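You operate a simulated robot arm through the tools that you are given. There is no shell and no other tool.

You run a simulated robot arm. Do the job below in one go: nothing can be reset, and whatever is moved stays where it is left.

Task
Test the emergency stop on the running pump.
Fine: Key to S, start with no hand in the bay, push the stop at RUN. Start must then refuse with STOP. Pull the stop out, key off and on to A: READY, pump at rest. Leave the black stop button alone. Where these are worked on the way, their far stop is far enough and under half their travel is too little: emergency stop.

The check looks at the end state, three seconds after you hand in, the way a careful person would. Anything else that was tipped, shoved, dropped, spilled or broken makes it a failure.

Robot
A 7-joint arm with a two-finger parallel gripper, fixed in place. Base frame: the origin is on the floor under the middle of its stand, x ahead of it, y to its left, z up; the work surface is at about z = 720. Units: mm, rad, N and s.
With the tool pointing down near the work surface it reaches from about 160 to 680 mm from the base axis. Its first joint turns from -1.152 to 1.152 rad. Payload 2.4 kg.
The tool frame sits at the grasp point between the pads (the TCP): z along the fingers, y along the line on which they close. The tips reach 30 mm beyond it. Largest opening 94 mm; finger width 28, thickness 10; the body of the gripper, 50 by 96 mm, starts 55 mm behind the TCP.
Orientation is that of the tool frame in the base frame, as [roll, pitch, yaw] about the fixed x, y, z axes, in that order (R = Rz(yaw) Ry(pitch) Rx(roll)). With the fingers straight down and closing along the base's y, the tool's x points along the base's -x, its y along +y and its z along -z.

Tools
- The arm moves only by the tool move_arm. Its argument "steps" is a list that holds one entry, the list of rows, each a list of 7 numbers: the shift along the base's x, y, z in mm, then the turn, a rotation vector about the base's x, y, z in degrees, then the gripper command, from -1 (shut) to 1 (fully open), values between in proportion. In form: [[[x, y, z, rx, ry, rz, fingers], ...]]. A call has 1 to 20 rows; each row is the pose to reach, as a shift and turn from the pose commanded when the call began. A row lasts 0.2 s, in which the tool goes at most 50 mm and 0.15 rad; a call with a longer step from one row to the next is refused whole, and so is a gripper value outside its range. A pose out of reach is approached as far as the arm can. The call stops where the force on the tool passes 60 N (or 10 N more than at its start, if that is more) or the arm is blocked; 0.2 s more then pass. The fingers move at their own pace (about 153 mm/s each) and stop on an object; they squeeze with about 27 N. The grip force told is the motor's: it shows also when the fingers shut on nothing. Time passes only in rows, and 0.2 s behind the last, so rows that repeat a pose let the fingers close. It gives the time, the measured TCP pose, the force on the tool (base axes), the opening and the grip force at its end, in the units of the frame above (readings bear some noise), with the torque about the TCP (base axes, N m) and any sound that the robot's microphone picked up.
- Cameras (640 x 400 px; columns grow to the right, rows downward): "scene" is fixed at [57.4, 491, 1460.8]; the picture's right is [-0.54, -0.84, 0.00], its down [-0.35, 0.22, -0.91] and it looks along [0.77, -0.49, -0.41] (base axes); focal length 356 px, centre (320, 200). "wrist" rides on the gripper at [76, 14, -102] in the tool frame; the picture's right is [-0.18, 0.98, 0.00], its down [-0.75, -0.14, -0.64] and it looks along [-0.63, -0.12, 0.77] (tool axes); focal length 243 px, centre (320, 200). There is no depth. A picture from a camera that has moved, and an enlarged one, comes with that camera's place and axes in the base frame and with its lens.
- capture(camera): a new picture of that camera. It takes no simulated time.
- close_up(camera, box): a new picture of the part [left, top, right, bottom] of that camera's present view, enlarged. It takes no simulated time.
- job_done(): hands the job in; it is judged then, once.

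Places have to be worked out from the pictures, the camera data and where the tool is seen. Open the gripper and draw the arm clear of the work before you hand the job in, unless the task says otherwise.

The tools are called after "Emit:" as a command line: name --argument value ..., lists and objects as JSON in quotes. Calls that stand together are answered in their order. move_arm: Moves the arm, as the interface text tells. Its arguments: {"type":"object","properties":{"steps":{"type":"array"}},"required":["steps"]} The other tools are called the same way: capture (camera) takes a picture; close_up (camera, box) takes an enlarged picture of a part of a camera's view; job_done () hands the job in.

At the start:

```text
t: 0.0
tcp_pos: [395.6, 162.8, 1304.3]
ee_rot: [-3.141, 0.0, -3.14]
ft_force: [-0.6, -0.4, -0.2]
wrist_torque: [0.01, 0.01, 0.04]
width: 94.1
finger_force: 0.0
```

scene: 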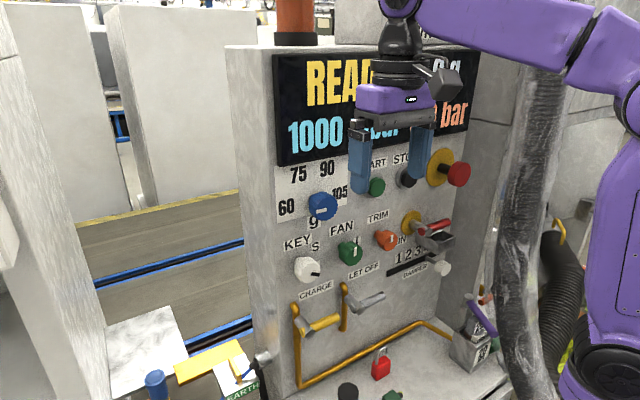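
wrist: 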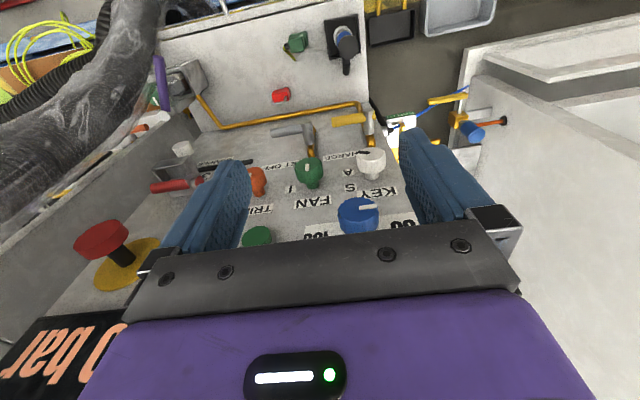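

The panel stands ahead with a display, a start button, a black stop, a red mushroom emergency stop and a key knob. I'll look closer before moving.

Emit:
close_up --camera "scene" --box '[270, 140, 480, 290]'

Emit:
close_up --camera "scene" --box '[260, 40, 480, 180]'

Emit:
close_up --camera "scene" --box '[270, 230, 480, 400]'

Emit:
close_up --camera "wrist" --box '[60, 80, 420, 320]'

```text
2.67 times, centred on (375, 215) of scene
camera zoom: at [57.4, 491.0, 1460.8], right [-0.54, -0.84, 0.0], down [-0.35, 0.22, -0.91], along [0.77, -0.49, -0.41], focal length 949 px, centre (173, 160)
```

zoom: 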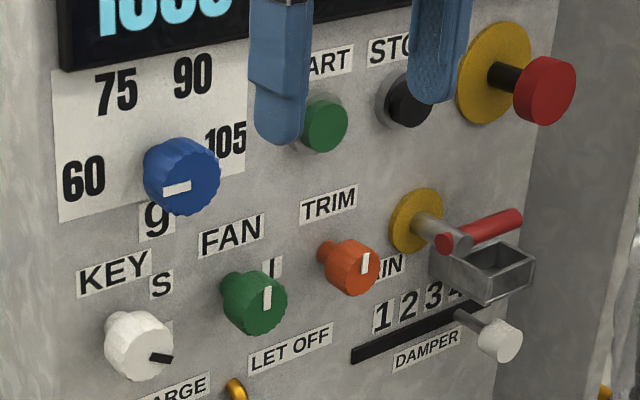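

```text
2.86 times, centred on (370, 110) of scene
camera zoom: at [57.4, 491.0, 1460.8], right [-0.54, -0.84, 0.0], down [-0.35, 0.22, -0.91], along [0.77, -0.49, -0.41], focal length 1017 px, centre (177, 457)
```

zoom: 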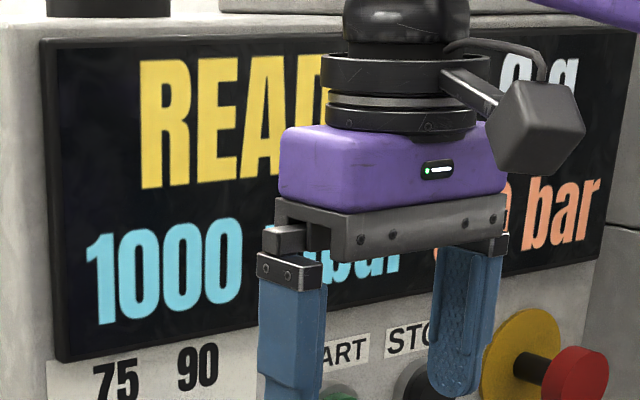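

```text
2.35 times, centred on (375, 315) of scene
camera zoom: at [57.4, 491.0, 1460.8], right [-0.54, -0.84, 0.0], down [-0.35, 0.22, -0.91], along [0.77, -0.49, -0.41], focal length 838 px, centre (191, -71)
```

zoom: 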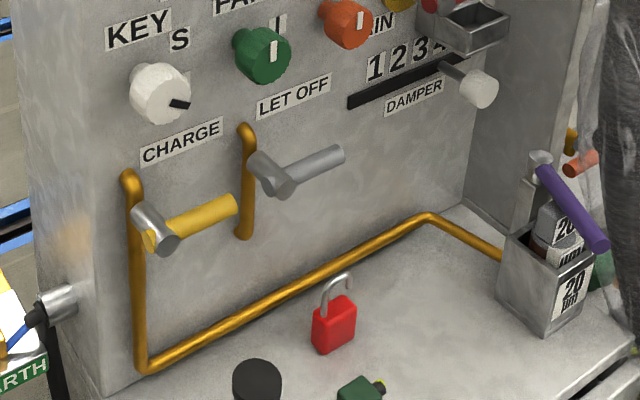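

```text
1.67 times, centred on (240, 200) of wrist
camera zoom: at [318.4, 178.1, 1407.4], right [0.18, 0.98, 0.0], down [0.75, -0.14, 0.64], along [0.63, -0.12, -0.77], focal length 404 px, centre (453, 200)
```

zoom: 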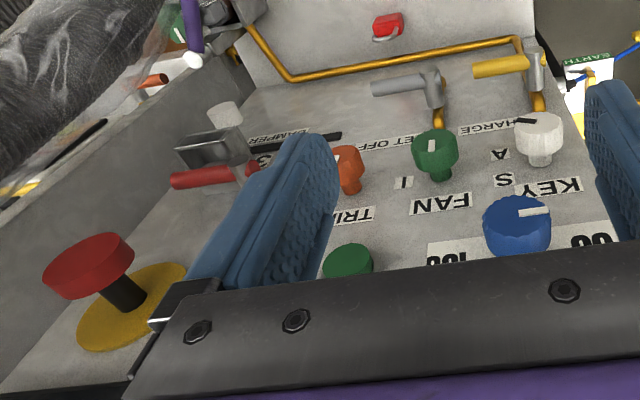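

Triangulating the two views puts the key knob face near (525, 220, 1079), the green start button near (542, 50, 1195) and the red mushroom near (500, -145, 1195). The hand hides the display, so I'll draw back from the panel and pitch the tool up to look at it from the front.

Emit:
move_arm --steps '[[[-25, 0, 0, 0, -8, 0, 1], [-50, 0, 0, 0, -16, 0, 1], [-75, 0, 0, 0, -24, 0, 1], [-100, 0, 0, 0, -32, 0, 1], [-120, 0, -10, 0, -40, 0, 1], [-130, 0, -20, 0, -48, 0, 1], [-140, 0, -30, 0, -56, 0, 1], [-140, 0, -40, 0, -64, 0, 1]]]'

```text
t: 1.8
tcp_pos: [255.1, 163.1, 1265.6]
ee_rot: [3.14, 1.117, 3.141]
ft_force: [-0.3, 0.3, -0.3]
wrist_torque: [0.01, 0.01, 0.0]
width: 93.9
finger_force: 0.1
```

The arm has drawn back to x = 255 with the tool pitched up. I'll take pictures from both cameras.

Emit:
capture --camera "scene"

Emit:
capture --camera "wrist"

```text
taken
```

scene: 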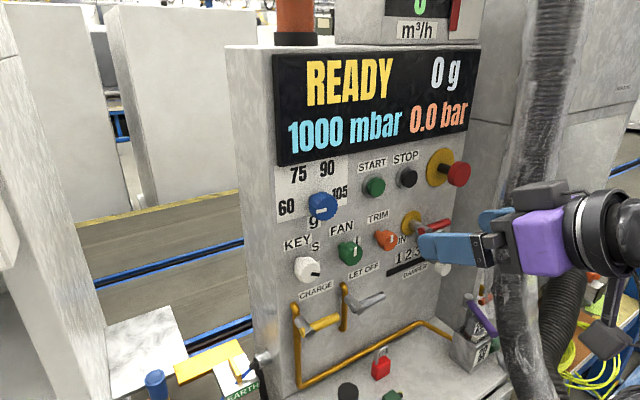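

```text
taken
camera wrist: at [129.5, 178.1, 1241.4], right [0.08, 0.98, 0.17], down [-0.25, -0.14, 0.96], along [0.97, -0.12, 0.23], focal length 243 px, centre (320, 200)
```

wrist: 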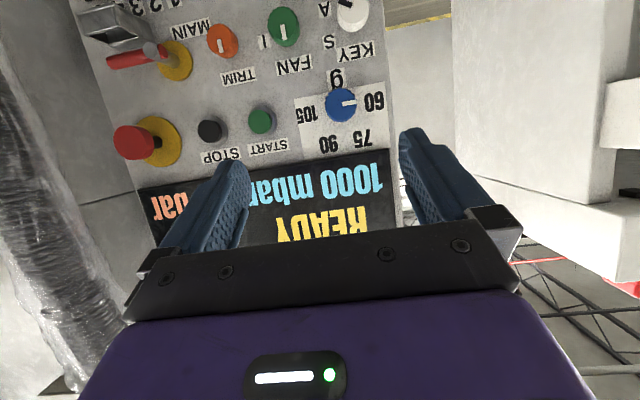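

The display reads READY, 0 g, 1000 mbar, 0.0 bar. I'll enlarge the key, start and emergency-stop areas from the front.

Emit:
close_up --camera "wrist" --box '[240, 0, 400, 100]'

Emit:
close_up --camera "wrist" --box '[80, 80, 400, 280]'

Emit:
close_up --camera "scene" --box '[260, 140, 500, 290]'

Emit:
close_up --camera "scene" --box '[260, 220, 360, 300]'

```text
4.00 times, centred on (320, 50) of wrist
camera zoom: at [129.5, 178.1, 1241.4], right [0.08, 0.98, 0.17], down [-0.25, -0.14, 0.96], along [0.97, -0.12, 0.23], focal length 970 px, centre (320, 800)
```

zoom: 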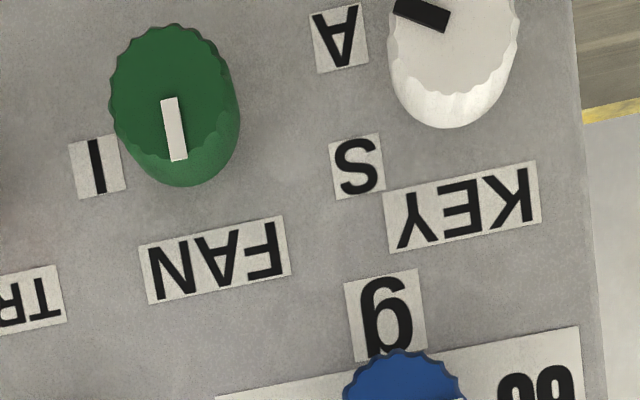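

```text
2.00 times, centred on (240, 180) of wrist
camera zoom: at [129.5, 178.1, 1241.4], right [0.08, 0.98, 0.17], down [-0.25, -0.14, 0.96], along [0.97, -0.12, 0.23], focal length 485 px, centre (480, 240)
```

zoom: 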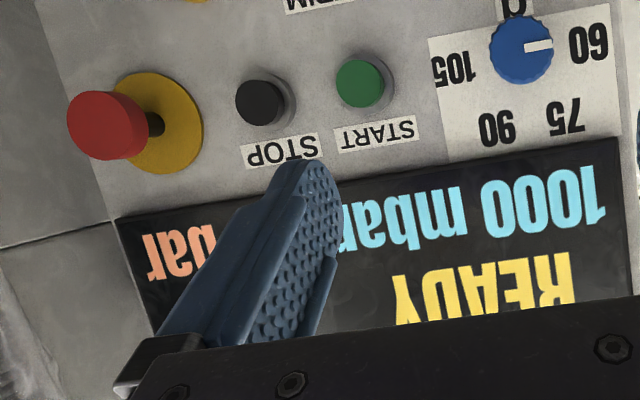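

```text
2.67 times, centred on (380, 215) of scene
camera zoom: at [57.4, 491.0, 1460.8], right [-0.54, -0.84, 0.0], down [-0.35, 0.22, -0.91], along [0.77, -0.49, -0.41], focal length 949 px, centre (160, 160)
```

zoom: 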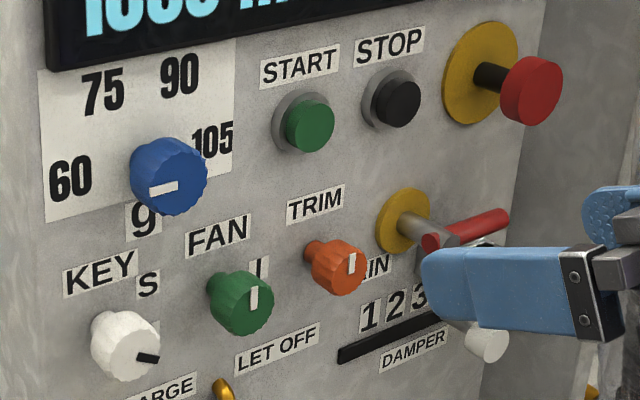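

```text
5.00 times, centred on (310, 260) of scene
camera zoom: at [57.4, 491.0, 1460.8], right [-0.54, -0.84, 0.0], down [-0.35, 0.22, -0.91], along [0.77, -0.49, -0.41], focal length 1780 px, centre (370, -100)
```

zoom: 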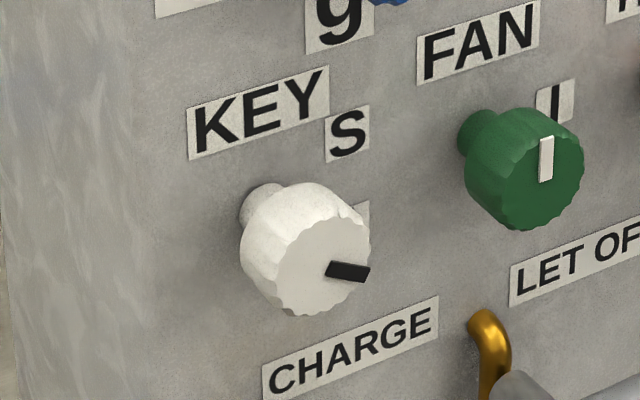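

The panel face is a plane at x ≈ 561 facing the robot. From that I get the key axis at (y≈219, z≈1079), start at (50, 1197) and the e-stop at (-150, 1195), with the S label about 66° and the A label about 124° clockwise from up. I'll lower the hand to get a frontal view of the key and the area around it.

Emit:
move_arm --steps '[[[0, 10, -40, 0, 4, 0, 1], [0, 20, -80, 0, 8, 0, 1], [0, 30, -120, 0, 12, 0, 1], [0, 40, -150, 0, 14, 0, 1], [0, 40, -170, 0, 14, 0, 1]]]'

Emit:
capture --camera "wrist"

Emit:
capture --camera "scene"

```text
t: 3.0
tcp_pos: [255.2, 203.7, 1094.7]
ee_rot: [-3.14, 0.872, 3.14]
ft_force: [0.2, -0.2, 0.5]
wrist_torque: [0.01, 0.01, -0.01]
width: 93.8
finger_force: 0.0
out of reach, approached as far as the arm can: row 1
```

```text
taken
camera wrist: at [126.7, 218.2, 1103.2], right [0.12, 0.98, 0.14], down [-0.01, -0.14, 0.99], along [0.99, -0.12, -0.01], focal length 243 px, centre (320, 200)
```

wrist: 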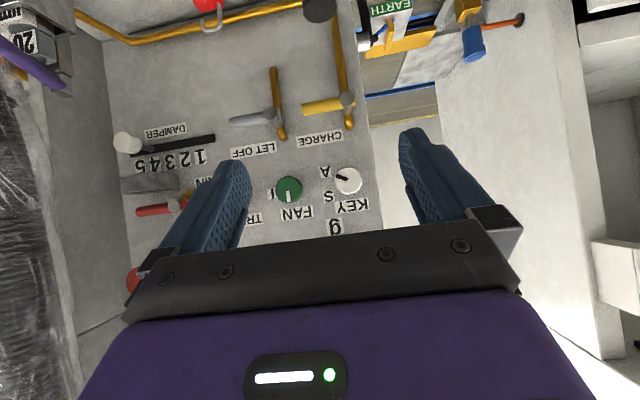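

```text
taken
```

scene: 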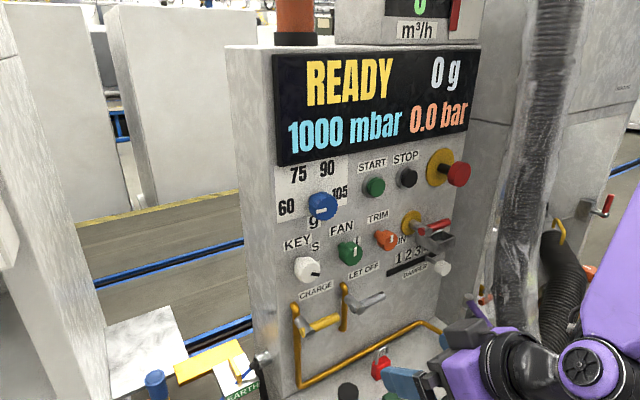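

Emit:
close_up --camera "wrist" --box '[260, 120, 400, 240]'

Emit:
close_up --camera "wrist" --box '[60, 0, 380, 200]'

Emit:
close_up --camera "wrist" --box '[340, 0, 640, 190]'

Emit:
close_up --camera "scene" --box '[60, 260, 300, 400]'

```text
3.33 times, centred on (330, 180) of wrist
camera zoom: at [126.7, 218.2, 1103.2], right [0.12, 0.98, 0.14], down [-0.01, -0.14, 0.99], along [0.99, -0.12, -0.01], focal length 809 px, centre (287, 267)
```

zoom: 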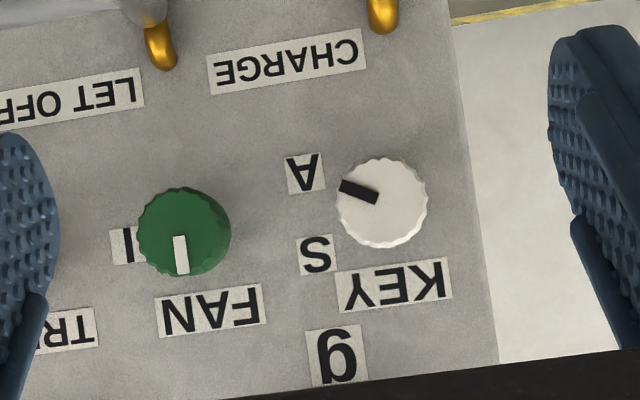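

```text
2.00 times, centred on (220, 100) of wrist
camera zoom: at [126.7, 218.2, 1103.2], right [0.12, 0.98, 0.14], down [-0.01, -0.14, 0.99], along [0.99, -0.12, -0.01], focal length 485 px, centre (520, 400)
```

zoom: 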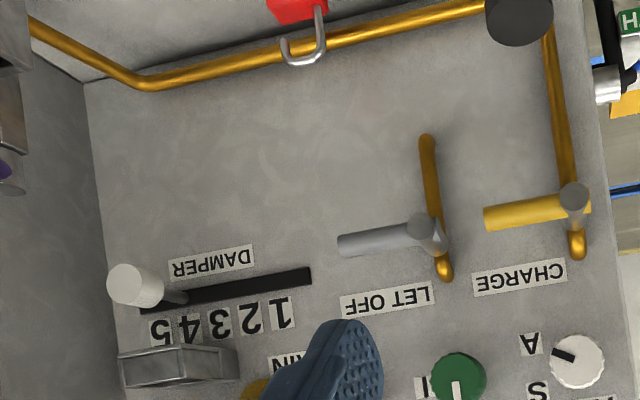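

```text
2.11 times, centred on (490, 95) of wrist
camera zoom: at [126.7, 218.2, 1103.2], right [0.12, 0.98, 0.14], down [-0.01, -0.14, 0.99], along [0.99, -0.12, -0.01], focal length 511 px, centre (-38, 421)
```

zoom: 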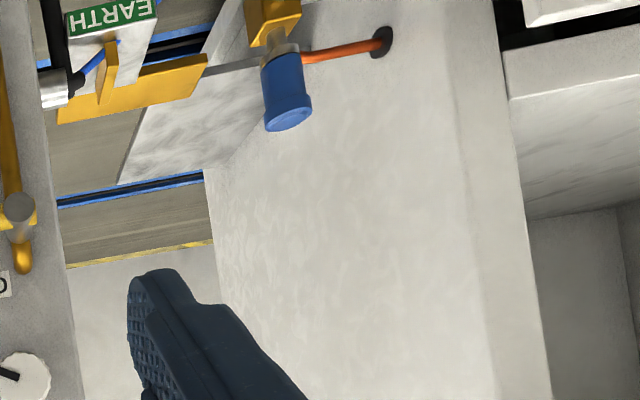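

```text
2.67 times, centred on (180, 330) of scene
camera zoom: at [57.4, 491.0, 1460.8], right [-0.54, -0.84, 0.0], down [-0.35, 0.22, -0.91], along [0.77, -0.49, -0.41], focal length 949 px, centre (693, -147)
```

zoom: 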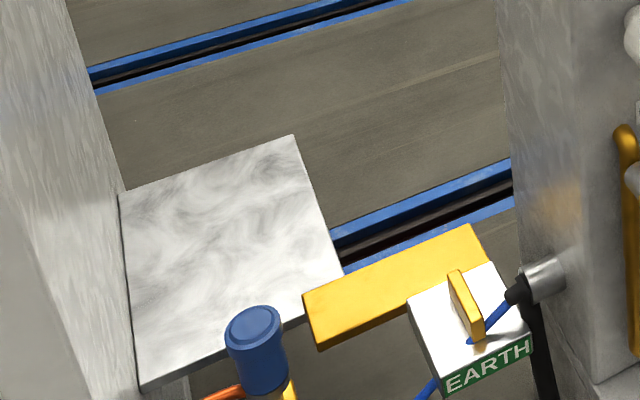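

The mark on the key points at about 122°, which is A. The S position is about 60° counterclockwise of it, and the bay is the opening left of the panel, so I'll keep the hand out of there. Next I'll bring the tool horizontal, pointing at the key from a distance.

Emit:
move_arm --steps '[[[20, 4, -3, 0, -8, 0, 1], [40, 8, -6, 0, -16, 0, 1], [60, 12, -9, 0, -24, 0, 1], [80, 16, -12, 0, -32, 0, 1], [100, 17, -15, 0, -40, 0, 1], [120, 17, -15, 0, -40, 0, 0.6], [120, 17, -15, 0, -40, 0, 0.6]]]'

Emit:
capture --camera "wrist"

Emit:
capture --camera "scene"

```text
t: 4.6
tcp_pos: [375.1, 220.1, 1080.6]
ee_rot: [0.745, 1.569, 0.744]
ft_force: [0.6, 0.6, 0.2]
wrist_torque: [0.0, 0.02, -0.04]
width: 75.3
finger_force: 0.1
```

```text
taken
camera wrist: at [272.2, 234.9, 1004.1], right [0.0, 0.98, 0.18], down [-0.64, -0.14, 0.75], along [0.77, -0.12, 0.63], focal length 243 px, centre (320, 200)
```

wrist: 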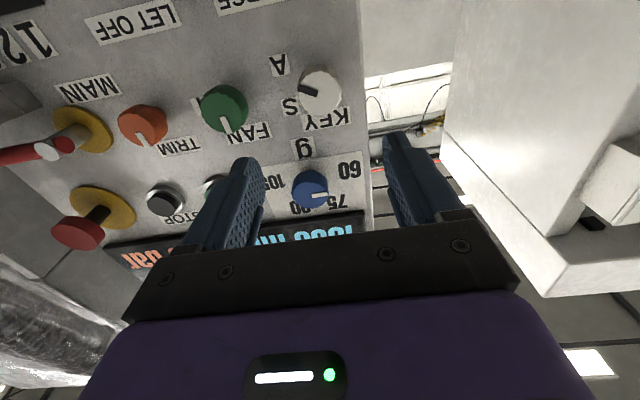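

```text
taken
```

scene: 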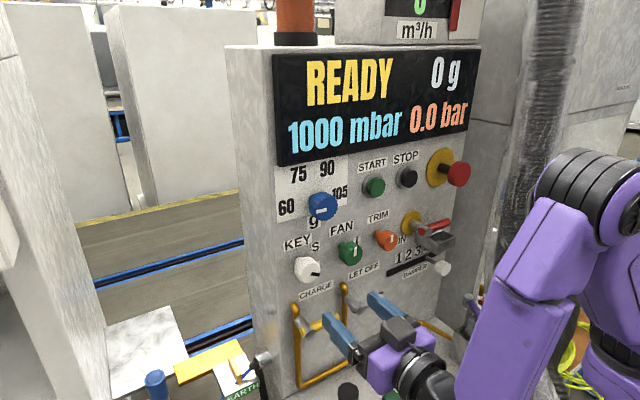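

The tool now points at the key from about 120 mm off. I'll enlarge the key to measure its axis relative to the tool.

Emit:
close_up --camera "wrist" --box '[240, 30, 400, 130]'

Emit:
close_up --camera "scene" --box '[280, 220, 440, 360]'

```text
4.00 times, centred on (320, 80) of wrist
camera zoom: at [272.2, 234.9, 1004.1], right [0.0, 0.98, 0.18], down [-0.64, -0.14, 0.75], along [0.77, -0.12, 0.63], focal length 970 px, centre (320, 680)
```

zoom: 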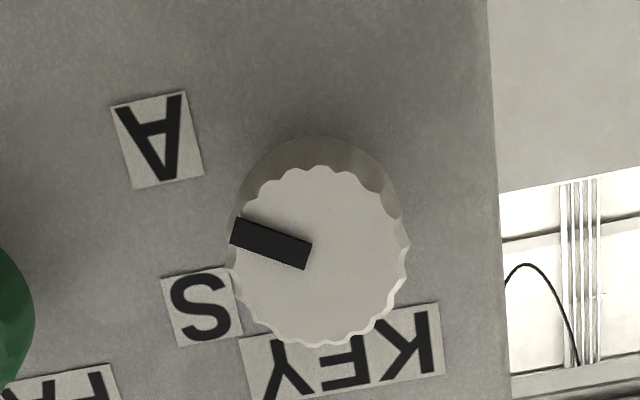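

```text
2.86 times, centred on (360, 290) of scene
camera zoom: at [57.4, 491.0, 1460.8], right [-0.54, -0.84, 0.0], down [-0.35, 0.22, -0.91], along [0.77, -0.49, -0.41], focal length 1017 px, centre (206, -57)
```

zoom: 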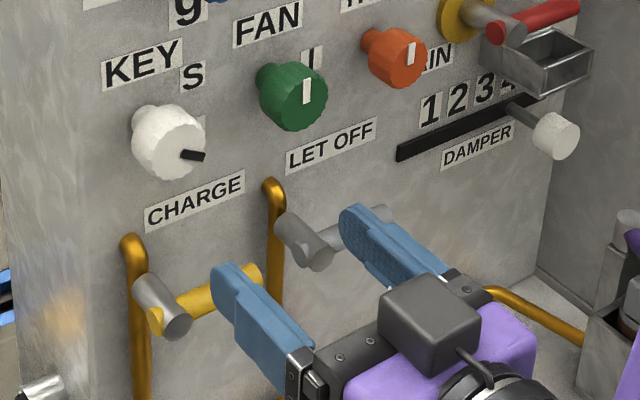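

The key's front face centre comes out at about (520, 220.5, 1076), about 4 mm below the tool axis. I'll correct that and come closer, stopping short of the knob to check again.

Emit:
move_arm --steps '[[[0, 0.5, -4, 0, 0, 0, 0.6], [30, 0.5, -4, 0, 0, 0, 0.6], [60, 0.5, -4, 0, 0, 0, 0.6], [85, 0.5, -4, 0, 0, 0, 0.6], [100, 0.5, -4, 0, 0, 0, 0.6], [100, 0.5, -4, 0, 0, 0, 0.6]]]'

Emit:
close_up --camera "wrist" --box '[200, 60, 440, 210]'

Emit:
close_up --camera "scene" --box '[260, 200, 420, 320]'

```text
t: 6.0
tcp_pos: [474.2, 220.2, 1076.0]
ee_rot: [0.831, 1.57, 0.833]
ft_force: [0.2, -0.1, 0.6]
wrist_torque: [-0.03, -0.04, 0.02]
width: 75.2
finger_force: 0.2
```

```text
2.67 times, centred on (320, 135) of wrist
camera zoom: at [370.9, 235.4, 1000.2], right [0.0, 0.98, 0.18], down [-0.64, -0.14, 0.75], along [0.77, -0.12, 0.63], focal length 647 px, centre (320, 373)
```

zoom: 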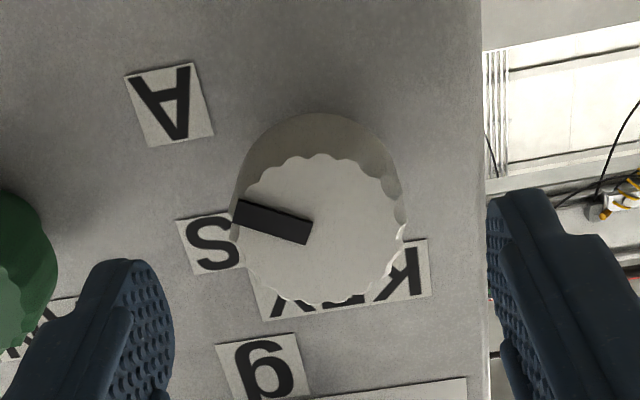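

```text
3.33 times, centred on (340, 260) of scene
camera zoom: at [57.4, 491.0, 1460.8], right [-0.54, -0.84, 0.0], down [-0.35, 0.22, -0.91], along [0.77, -0.49, -0.41], focal length 1187 px, centre (253, 0)
```

zoom: 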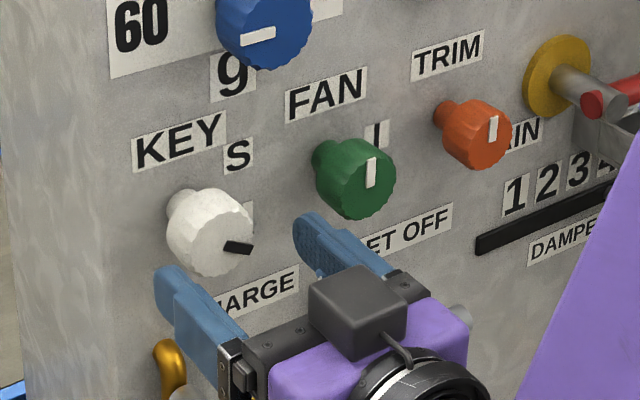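

The knob front is now centred on the tool axis, with the face at x ≈ 521. I'll move in so the fingertips straddle the knob, stopping short of the panel, and close.

Emit:
move_arm --steps '[[[15, 0, 0, 0, 0, 0, 0.6], [30, 0, 0, 0, 0, 0, 0.6], [45, 0, 0, 0, 0, 0, 0.6], [45, 0, 0, 0, 0, 0, 0.6], [45, 0, 0, 0, 0, 0, -1], [45, 0, 0, 0, 0, 0, -1], [45, 0, 0, 0, 0, 0, -1]]]'

Emit:
close_up --camera "wrist" --box '[200, 100, 440, 250]'

Emit:
capture --camera "scene"

```text
t: 7.6
tcp_pos: [520.2, 219.6, 1075.8]
ee_rot: [2.836, 1.57, 2.835]
ft_force: [2.7, -5.0, -0.5]
wrist_torque: [0.01, -0.06, 0.37]
width: 44.1
finger_force: 45.1
```

```text
2.67 times, centred on (320, 175) of wrist
camera zoom: at [417.4, 235.4, 999.9], right [0.0, 0.98, 0.18], down [-0.64, -0.14, 0.75], along [0.77, -0.12, 0.63], focal length 647 px, centre (320, 267)
```

zoom: 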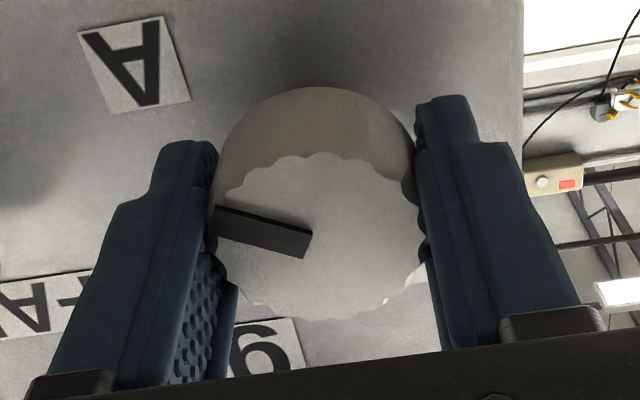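

```text
taken
```

scene: 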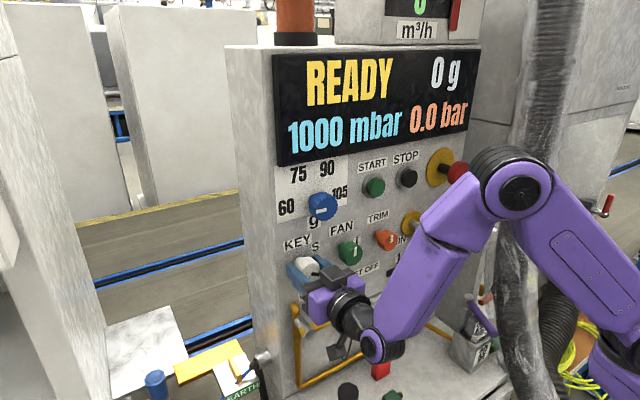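

The fingers hold the key, opening 44 mm. I'll turn it counterclockwise 60° towards S in small steps.

Emit:
move_arm --steps '[[[0, 0, 0, -7.5, 0, 0, -1], [0, 0, 0, -15, 0, 0, -1], [0, 0, 0, -22.5, 0, 0, -1], [0, 0, 0, -30, 0, 0, -1], [0, 0, 0, -37.5, 0, 0, -1], [0, 0, 0, -45, 0, 0, -1], [0, 0, 0, -52.5, 0, 0, -1], [0, 0, 0, -60, 0, 0, -1], [0, 0, 0, -60, 0, 0, -1]]]'

Emit:
capture --camera "wrist"

Emit:
capture --camera "scene"

```text
t: 9.6
tcp_pos: [520.5, 220.8, 1075.0]
ee_rot: [-1.573, 0.521, -1.571]
ft_force: [6.6, 0.0, -10.4]
wrist_torque: [0.01, -0.26, 0.43]
width: 43.8
finger_force: 45.0
```

```text
taken
camera wrist: at [417.4, 162.8, 1025.2], right [0.0, 0.65, -0.76], down [-0.64, 0.58, 0.5], along [0.77, 0.49, 0.42], focal length 243 px, centre (320, 200)
```

wrist: 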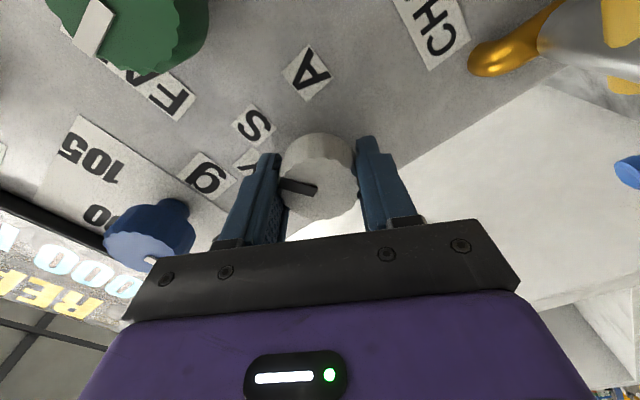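

```text
taken
```

scene: 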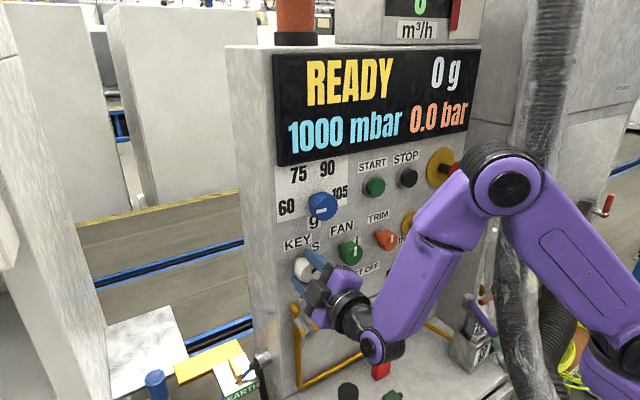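

The key turned with the fingers and the display still reads READY. I'll check the mark against the S label.

Emit:
close_up --camera "wrist" --box '[220, 80, 420, 240]'

Emit:
close_up --camera "scene" --box '[270, 220, 370, 310]'

```text
2.50 times, centred on (320, 160) of wrist
camera zoom: at [417.4, 162.8, 1025.2], right [0.0, 0.65, -0.76], down [-0.64, 0.58, 0.5], along [0.77, 0.49, 0.42], focal length 606 px, centre (320, 300)
```

zoom: 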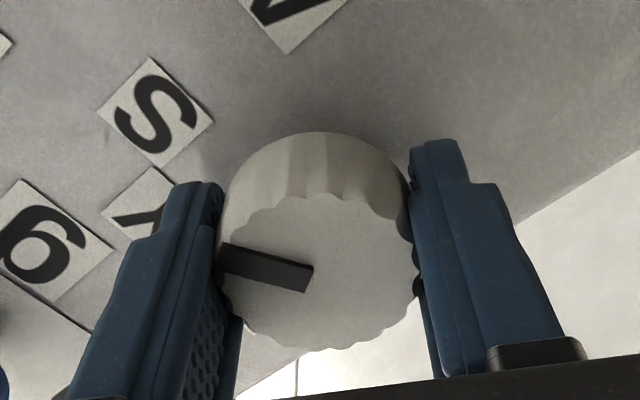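

```text
4.44 times, centred on (320, 265) of scene
camera zoom: at [57.8, 491.1, 1460.8], right [-0.54, -0.84, 0.0], down [-0.35, 0.22, -0.91], along [0.77, -0.49, -0.41], focal length 1582 px, centre (320, -89)
```

zoom: 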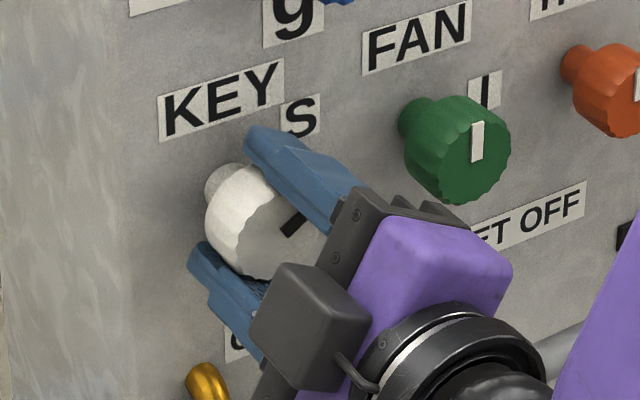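

The knob followed the fingers exactly, so the mark should now be near 62°, at S. I'll open, back off straight and verify.

Emit:
move_arm --steps '[[[0, 0, 0, 0, 0, 0, 0.5], [0, 0, 0, 0, 0, 0, 0.5], [-25, 0, 0, 0, 0, 0, 0.5], [-60, 0, 0, 0, 0, 0, 0.5], [-100, 0, 0, 0, 0, 0, 0.5], [-130, 0, 0, 0, 0, 0, 0.5]]]'

Emit:
capture --camera "wrist"

Emit:
capture --camera "scene"

Emit:
close_up --camera "scene" --box '[270, 220, 370, 310]'

Emit:
close_up --camera "wrist" --box '[240, 30, 400, 150]'

```text
t: 11.0
tcp_pos: [390.4, 222.1, 1075.6]
ee_rot: [-1.571, 0.524, -1.57]
ft_force: [0.7, -0.1, 0.1]
wrist_torque: [-0.05, 0.01, 0.0]
width: 70.6
finger_force: 0.1
```

```text
taken
camera wrist: at [287.4, 163.7, 1025.2], right [0.0, 0.65, -0.76], down [-0.64, 0.58, 0.5], along [0.77, 0.49, 0.42], focal length 243 px, centre (320, 200)
```

wrist: 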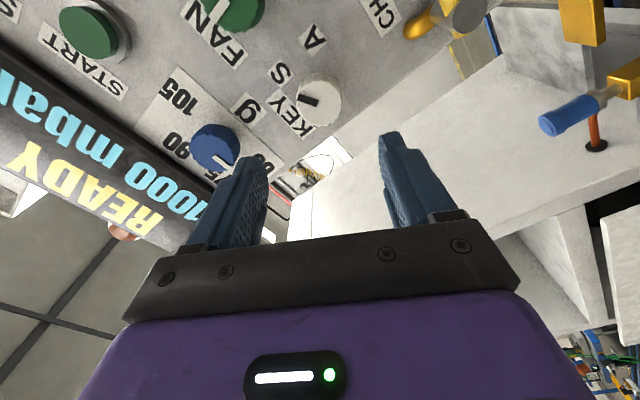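

```text
taken
```

scene: 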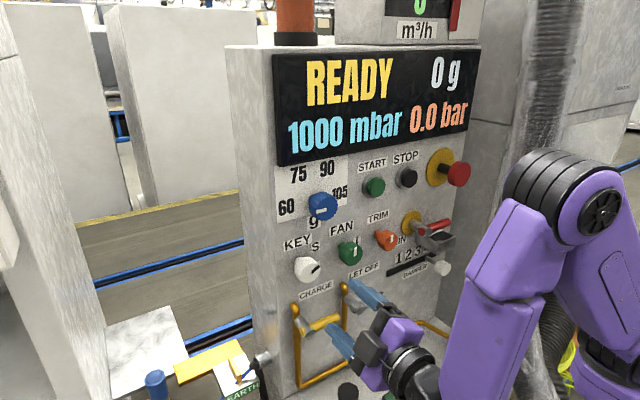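

```text
4.44 times, centred on (320, 265) of scene
camera zoom: at [57.4, 491.0, 1460.8], right [-0.54, -0.84, 0.0], down [-0.35, 0.22, -0.91], along [0.77, -0.49, -0.41], focal length 1582 px, centre (320, -89)
```

zoom: 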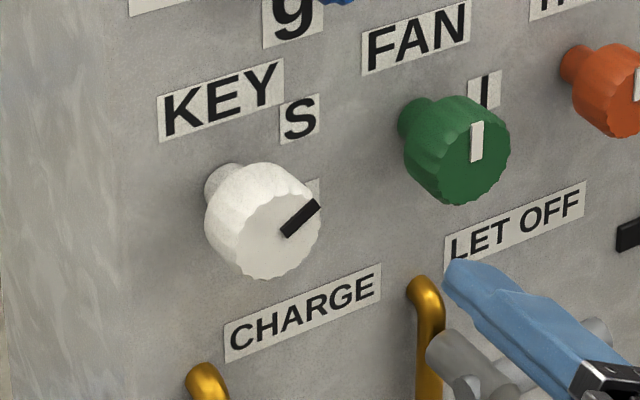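

```text
3.33 times, centred on (320, 90) of wrist
camera zoom: at [287.4, 163.7, 1025.2], right [0.0, 0.65, -0.76], down [-0.64, 0.58, 0.5], along [0.77, 0.49, 0.42], focal length 809 px, centre (320, 567)
```

zoom: 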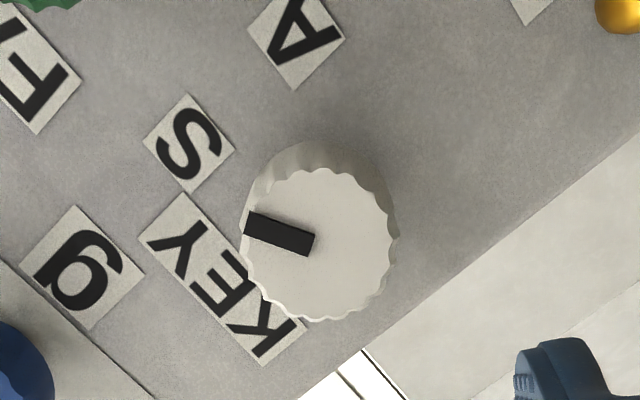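

The mark sits at about 60°, pointing at S, and the display shows READY. Next I'll bring the tool back to roll 0, shut the fingers and move in front of the START button, still clear of it.

Emit:
move_arm --steps '[[[0, -15, 15, 7.5, 0, 0, 0], [0, -35, 30, 15, 0, 0, -0.5], [0, -58, 47, 22.5, 0, 0, -1], [0, -80, 65, 30, 0, 0, -1], [0, -103, 82, 37.5, 0, 0, -1], [0, -125, 97, 45, 0, 0, -1], [0, -148, 110, 52.5, 0, 0, -1], [0, -169.5, 122, 60, 0, 0, -1], [30, -169.5, 122, 60, 0, 0, -1], [30, -169.5, 122, 60, 0, 0, -1]]]'

Emit:
capture --camera "wrist"

Emit:
capture --camera "scene"

```text
t: 13.2
tcp_pos: [419.9, 52.4, 1197.0]
ee_rot: [1.466, 1.569, 1.466]
ft_force: [-0.1, -0.4, -1.0]
wrist_torque: [-0.01, -0.02, 0.01]
width: 0.0
finger_force: 26.3
```

```text
taken
camera wrist: at [317.8, 67.7, 1121.5], right [0.0, 0.98, 0.19], down [-0.64, -0.14, 0.75], along [0.77, -0.12, 0.63], focal length 243 px, centre (320, 200)
```

wrist: 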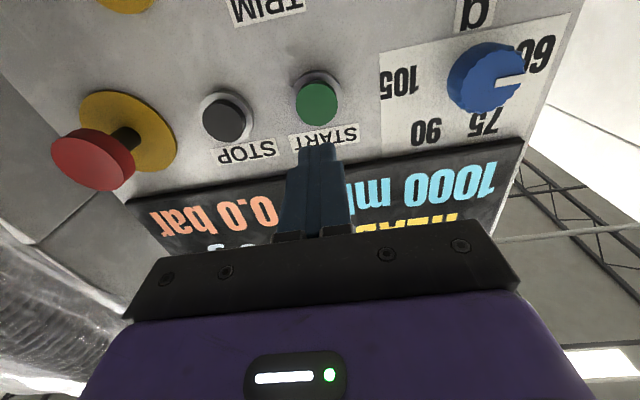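

```text
taken
```

scene: 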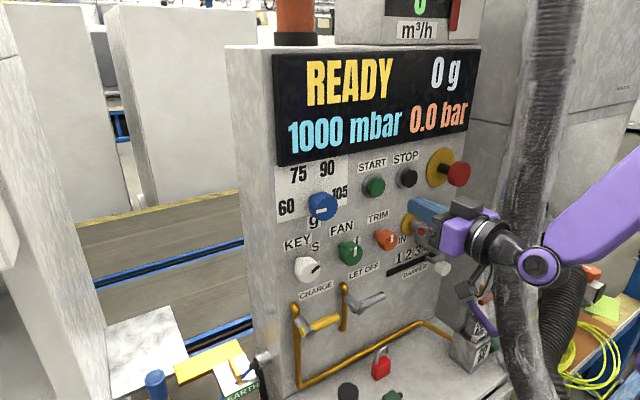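

The green button is near (316, 104) in the wrist view, almost on the tool axis. I'll enlarge it to fine-tune.

Emit:
close_up --camera "wrist" --box '[240, 50, 400, 170]'

```text
3.33 times, centred on (320, 110) of wrist
camera zoom: at [317.8, 67.7, 1121.5], right [0.0, 0.98, 0.19], down [-0.64, -0.14, 0.75], along [0.77, -0.12, 0.63], focal length 809 px, centre (320, 500)
```

zoom: 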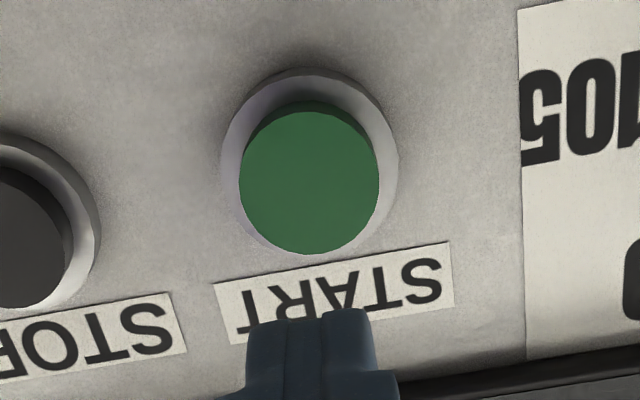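

The button centre is about 3 mm right of and 2.5 mm below the tool axis, at (49.5, 1194.5). I'll correct and close to about 15 mm from its face.

Emit:
move_arm --steps '[[[0, -2.7, -2.5, 0, 0, 0, -1], [25, -2.7, -2.5, 0, 0, 0, -1], [50, -2.7, -2.5, 0, 0, 0, -1], [75, -2.7, -2.5, 0, 0, 0, -1], [75, -2.7, -2.5, 0, 0, 0, -1]]]'

Emit:
capture --camera "wrist"

Emit:
close_up --camera "scene" --box '[330, 140, 490, 260]'

```text
t: 14.4
tcp_pos: [495.7, 48.3, 1194.9]
ee_rot: [-0.819, 1.571, -0.82]
ft_force: [0.1, -0.2, -0.6]
wrist_torque: [0.0, 0.03, 0.0]
width: 0.0
finger_force: 26.7
```

```text
taken
camera wrist: at [392.6, 63.9, 1119.8], right [0.0, 0.98, 0.18], down [-0.64, -0.14, 0.75], along [0.77, -0.12, 0.63], focal length 243 px, centre (320, 200)
```

wrist: 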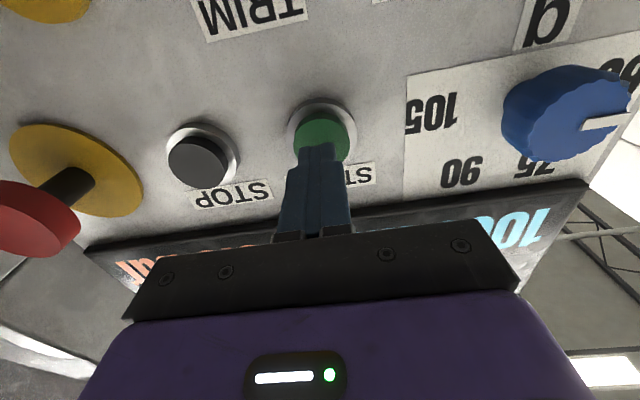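

```text
3.33 times, centred on (410, 200) of scene
camera zoom: at [57.4, 491.0, 1460.8], right [-0.54, -0.84, 0.0], down [-0.35, 0.22, -0.91], along [0.77, -0.49, -0.41], focal length 1187 px, centre (20, 200)
```

zoom: 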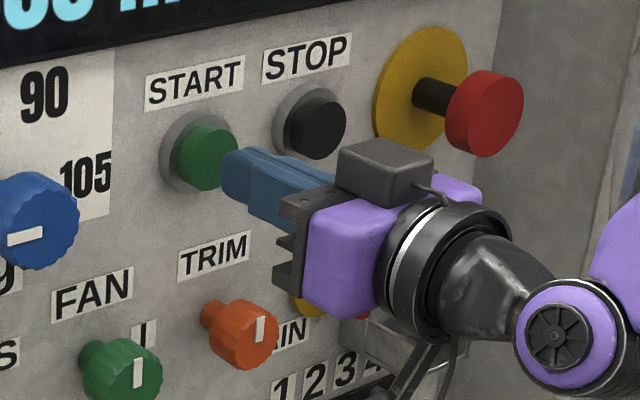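

The tips are lined up with the button and the display shows READY, with the hand in front of the panel and out of the bay. I'll press START in small steps and come back off it.

Emit:
move_arm --steps '[[[10, 0, 0, 0, 0, 0, -1], [14, 0, 0, 0, 0, 0, -1], [17, 0, 0, 0, 0, 0, -1], [20, 0, 0, 0, 0, 0, -1], [22, 0, 0, 0, 0, 0, -1], [24, 0, 0, 0, 0, 0, -1], [24, 0, 0, 0, 0, 0, -1]]]'

Emit:
capture --camera "scene"

Emit:
capture --camera "wrist"

```text
t: 16.0
tcp_pos: [516.9, 48.6, 1195.6]
ee_rot: [0.8, 1.57, 0.799]
ft_force: [-26.3, -5.6, 4.2]
wrist_torque: [0.0, -0.07, -0.17]
width: 0.0
finger_force: 27.1
heard: click
```

```text
taken
```

scene: 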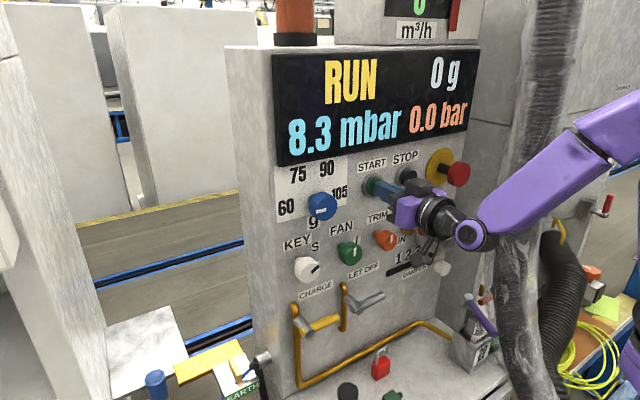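

```text
taken
camera wrist: at [415.1, 63.4, 1119.3], right [0.0, 0.98, 0.18], down [-0.64, -0.14, 0.75], along [0.77, -0.12, 0.63], focal length 243 px, centre (320, 200)
```

wrist: 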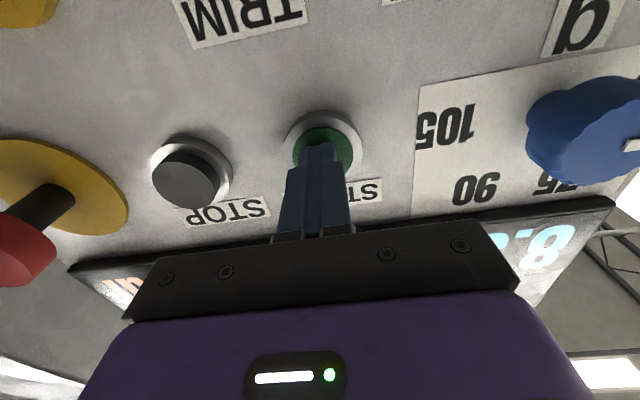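

A click was heard and the display shows RUN with the pump pulling down to 8.3 mbar. I'll back off START and move across in front of the red emergency stop, staying well clear of the black button.

Emit:
move_arm --steps '[[[-30, 0, 0, 0, 0, 0, -1], [-70, 0, 0, 0, 0, 0, -1], [-110, -10, 0, 0, 0, 0, -1], [-120, -50, 0, 0, 0, 0, -1], [-120, -90, 0, 0, 0, 0, -1], [-120, -130, 0, 0, 0, 0, -1], [-120, -170, 0, 0, 0, 0, -1], [-120, -198, 0, 0, 0, 0, -1], [-120, -198, 0, 0, 0, 0, -1]]]'

Emit:
capture --camera "wrist"

Emit:
capture --camera "scene"

```text
t: 18.0
tcp_pos: [440.9, -82.1, 1222.5]
ee_rot: [2.942, 1.568, 2.938]
ft_force: [-0.5, -0.7, 1.1]
wrist_torque: [0.03, -0.01, 0.02]
width: 0.1
finger_force: 26.9
out of reach, approached as far as the arm can: row 4, 5, 6, 7, 8, 9
```

```text
taken
camera wrist: at [336.7, -66.0, 1145.9], right [0.01, 0.98, 0.18], down [-0.64, -0.14, 0.75], along [0.77, -0.12, 0.63], focal length 243 px, centre (320, 200)
```

wrist: 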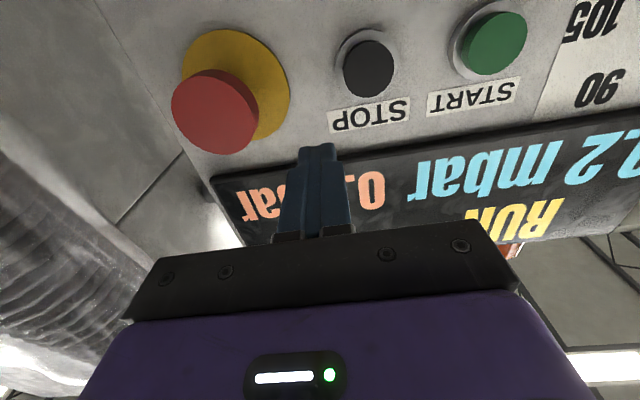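

```text
taken
```

scene: 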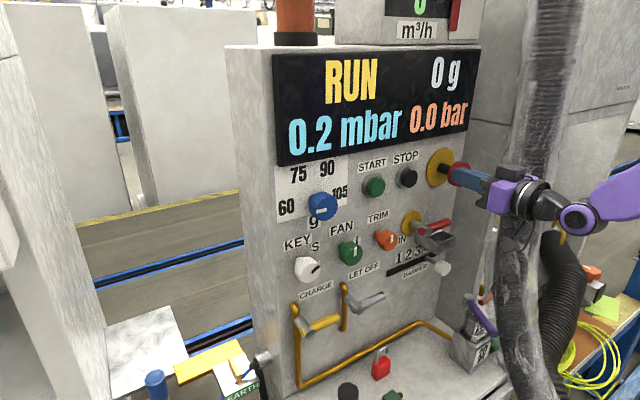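

RUN continues at 0.2 mbar, but the arm fell short at (441, -82, 1222), so that retracted pose is out of reach for it. I'll test a small forward shift, which is safe whichever base the command is measured from, to learn where the reference is.

Emit:
move_arm --steps '[[[20, 0, 0, 0, 0, 0, -1], [40, 0, 0, 0, 0, 0, -1], [40, 0, 0, 0, 0, 0, -1]]]'

```text
t: 18.8
tcp_pos: [478.2, -73.8, 1223.4]
ee_rot: [2.923, 1.569, 2.915]
ft_force: [-0.9, -0.1, -0.3]
wrist_torque: [0.01, -0.03, 0.02]
width: 0.0
finger_force: 27.1
out of reach, approached as far as the arm can: row 1, 2, 3
```

The arm is still limited. I'll look at the arm's posture before choosing another way to reach the e-stop.

Emit:
capture --camera "scene"

Emit:
capture --camera "wrist"

```text
taken
```

scene: 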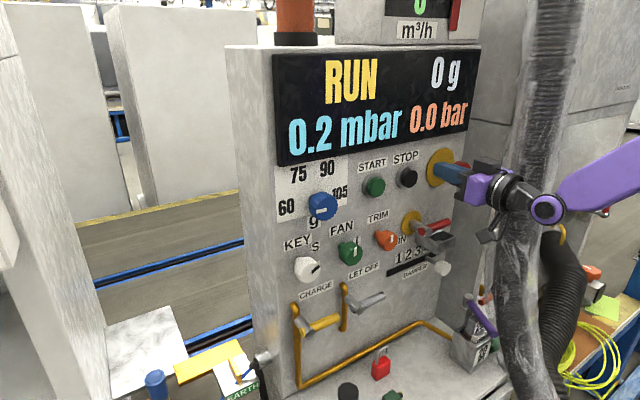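

```text
taken
camera wrist: at [375.6, -57.9, 1147.3], right [0.01, 0.98, 0.18], down [-0.64, -0.14, 0.75], along [0.77, -0.12, 0.63], focal length 243 px, centre (320, 200)
```

wrist: 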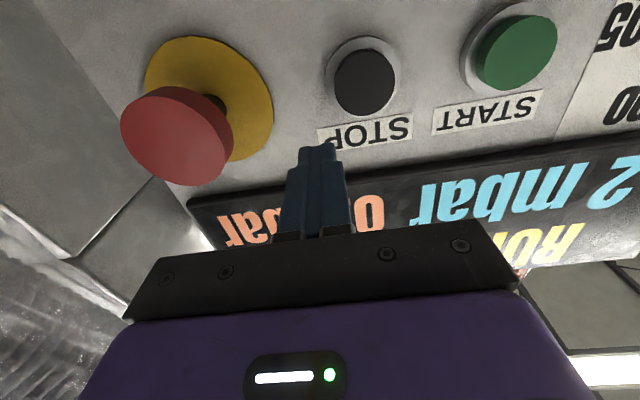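

The elbow is swung out to the right, probably with joint 1 near its limit. I'll shift back left a little, where it's reachable and clear of everything, to settle the reference pose before trying a yawed approach.

Emit:
move_arm --steps '[[[0, 35, 0, 0, 0, 0, -1], [0, 70, 0, 0, 0, 0, -1], [0, 70, 0, 0, 0, 0, -1]]]'

```text
t: 19.6
tcp_pos: [478.6, -0.2, 1224.3]
ee_rot: [-2.754, 1.571, -2.753]
ft_force: [0.0, 0.4, -0.4]
wrist_torque: [-0.02, 0.0, -0.01]
width: 0.2
finger_force: 27.0
```

The reference is the pose actually reached, so later shifts are counted from about (478, 0, 1224). I'll try the move towards the e-stop with the tool yawed about 21° to the right, which brings the wrist closer to the arm's own plane.

Emit:
move_arm --steps '[[[-10, -10, -5, 0, 0, -7, -1], [-20, -25, -10, 0, 0, -14, -1], [-28, -45, -15, 0, 0, -21, -1], [-28, -65, -20, 0, 0, -21, -1], [-28, -85, -25, 0, 0, -21, -1], [-28, -105, -29, 0, 0, -21, -1], [-28, -125, -29, 0, 0, -21, -1], [-28, -125, -29, 0, 0, -21, -1]]]'

Emit:
capture --camera "wrist"

Emit:
capture --camera "scene"

```text
t: 21.4
tcp_pos: [449.8, -127.7, 1194.7]
ee_rot: [-2.2, 1.57, -2.568]
ft_force: [-0.3, 0.6, 1.0]
wrist_torque: [-0.01, 0.02, -0.01]
width: 0.0
finger_force: 27.3
```

```text
taken
camera wrist: at [359.5, -76.8, 1118.1], right [0.35, 0.92, 0.18], down [-0.65, 0.1, 0.75], along [0.67, -0.39, 0.63], focal length 243 px, centre (320, 200)
```

wrist: 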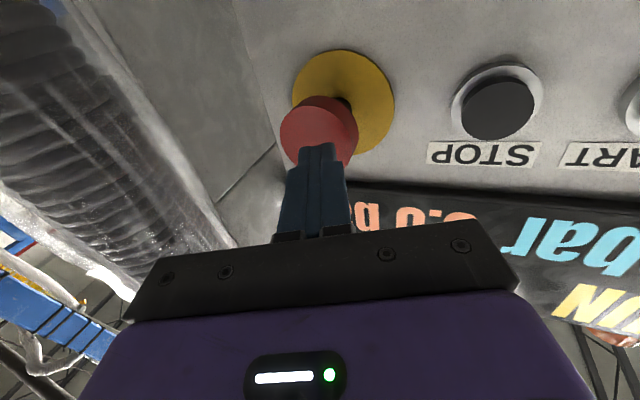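

```text
taken
```

scene: 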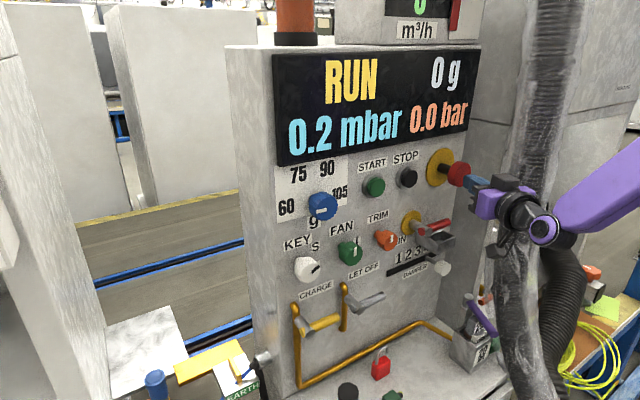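

The yawed pose reaches, and the red head lies straight ahead with its front at about (507, -150, 1195). I'll shift right so the leading fingertip corner meets the head's centre, then push straight along +x until it bottoms.

Emit:
move_arm --steps '[[[0, -9, 0, 0, 0, 0, -1], [8, -17, 0, 0, 0, 0, -1], [18, -17, 0, 0, 0, 0, -1], [24, -17, 0, 0, 0, 0, -1], [28, -17, 0, 0, 0, 0, -1], [31, -17, 0, 0, 0, 0, -1], [34, -17, 0, 0, 0, 0, -1], [37, -17, 0, 0, 0, 0, -1], [40, -17, 0, 0, 0, 0, -1], [43, -17, 0, 0, 0, 0, -1]]]'

Emit:
capture --camera "wrist"

Emit:
capture --camera "scene"

```text
t: 23.2
tcp_pos: [481.6, -145.6, 1193.1]
ee_rot: [-2.844, 1.569, 3.068]
ft_force: [-46.9, 9.4, 4.8]
wrist_torque: [-0.18, -0.79, 0.21]
width: 0.1
finger_force: 27.3
stopped in row 9: the force on the tool passed its limit at 64 N (the readings are from after the stop); the commanded pose is now the measured one
```

```text
taken
camera wrist: at [391.0, -93.8, 1117.7], right [0.36, 0.92, 0.18], down [-0.65, 0.1, 0.75], along [0.67, -0.39, 0.63], focal length 243 px, centre (320, 200)
```

wrist: 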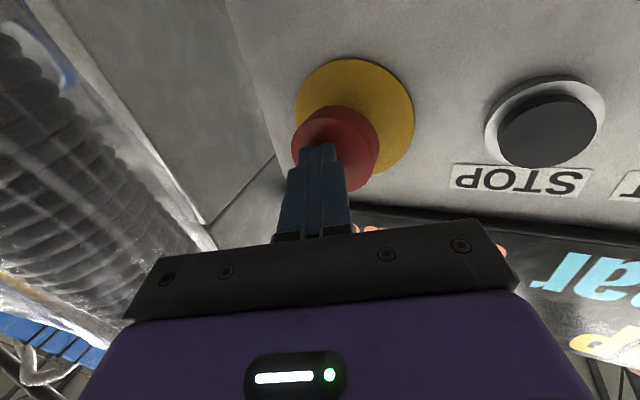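

```text
taken
```

scene: 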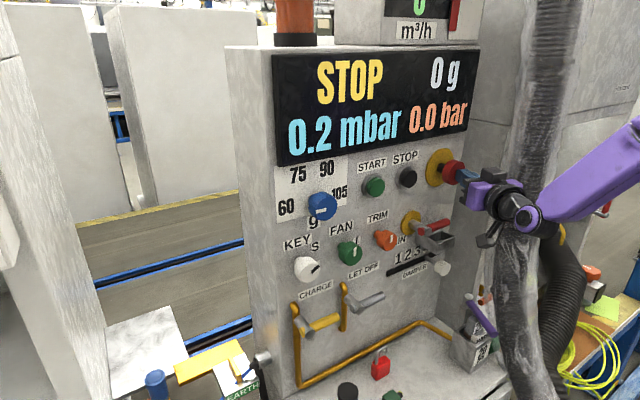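

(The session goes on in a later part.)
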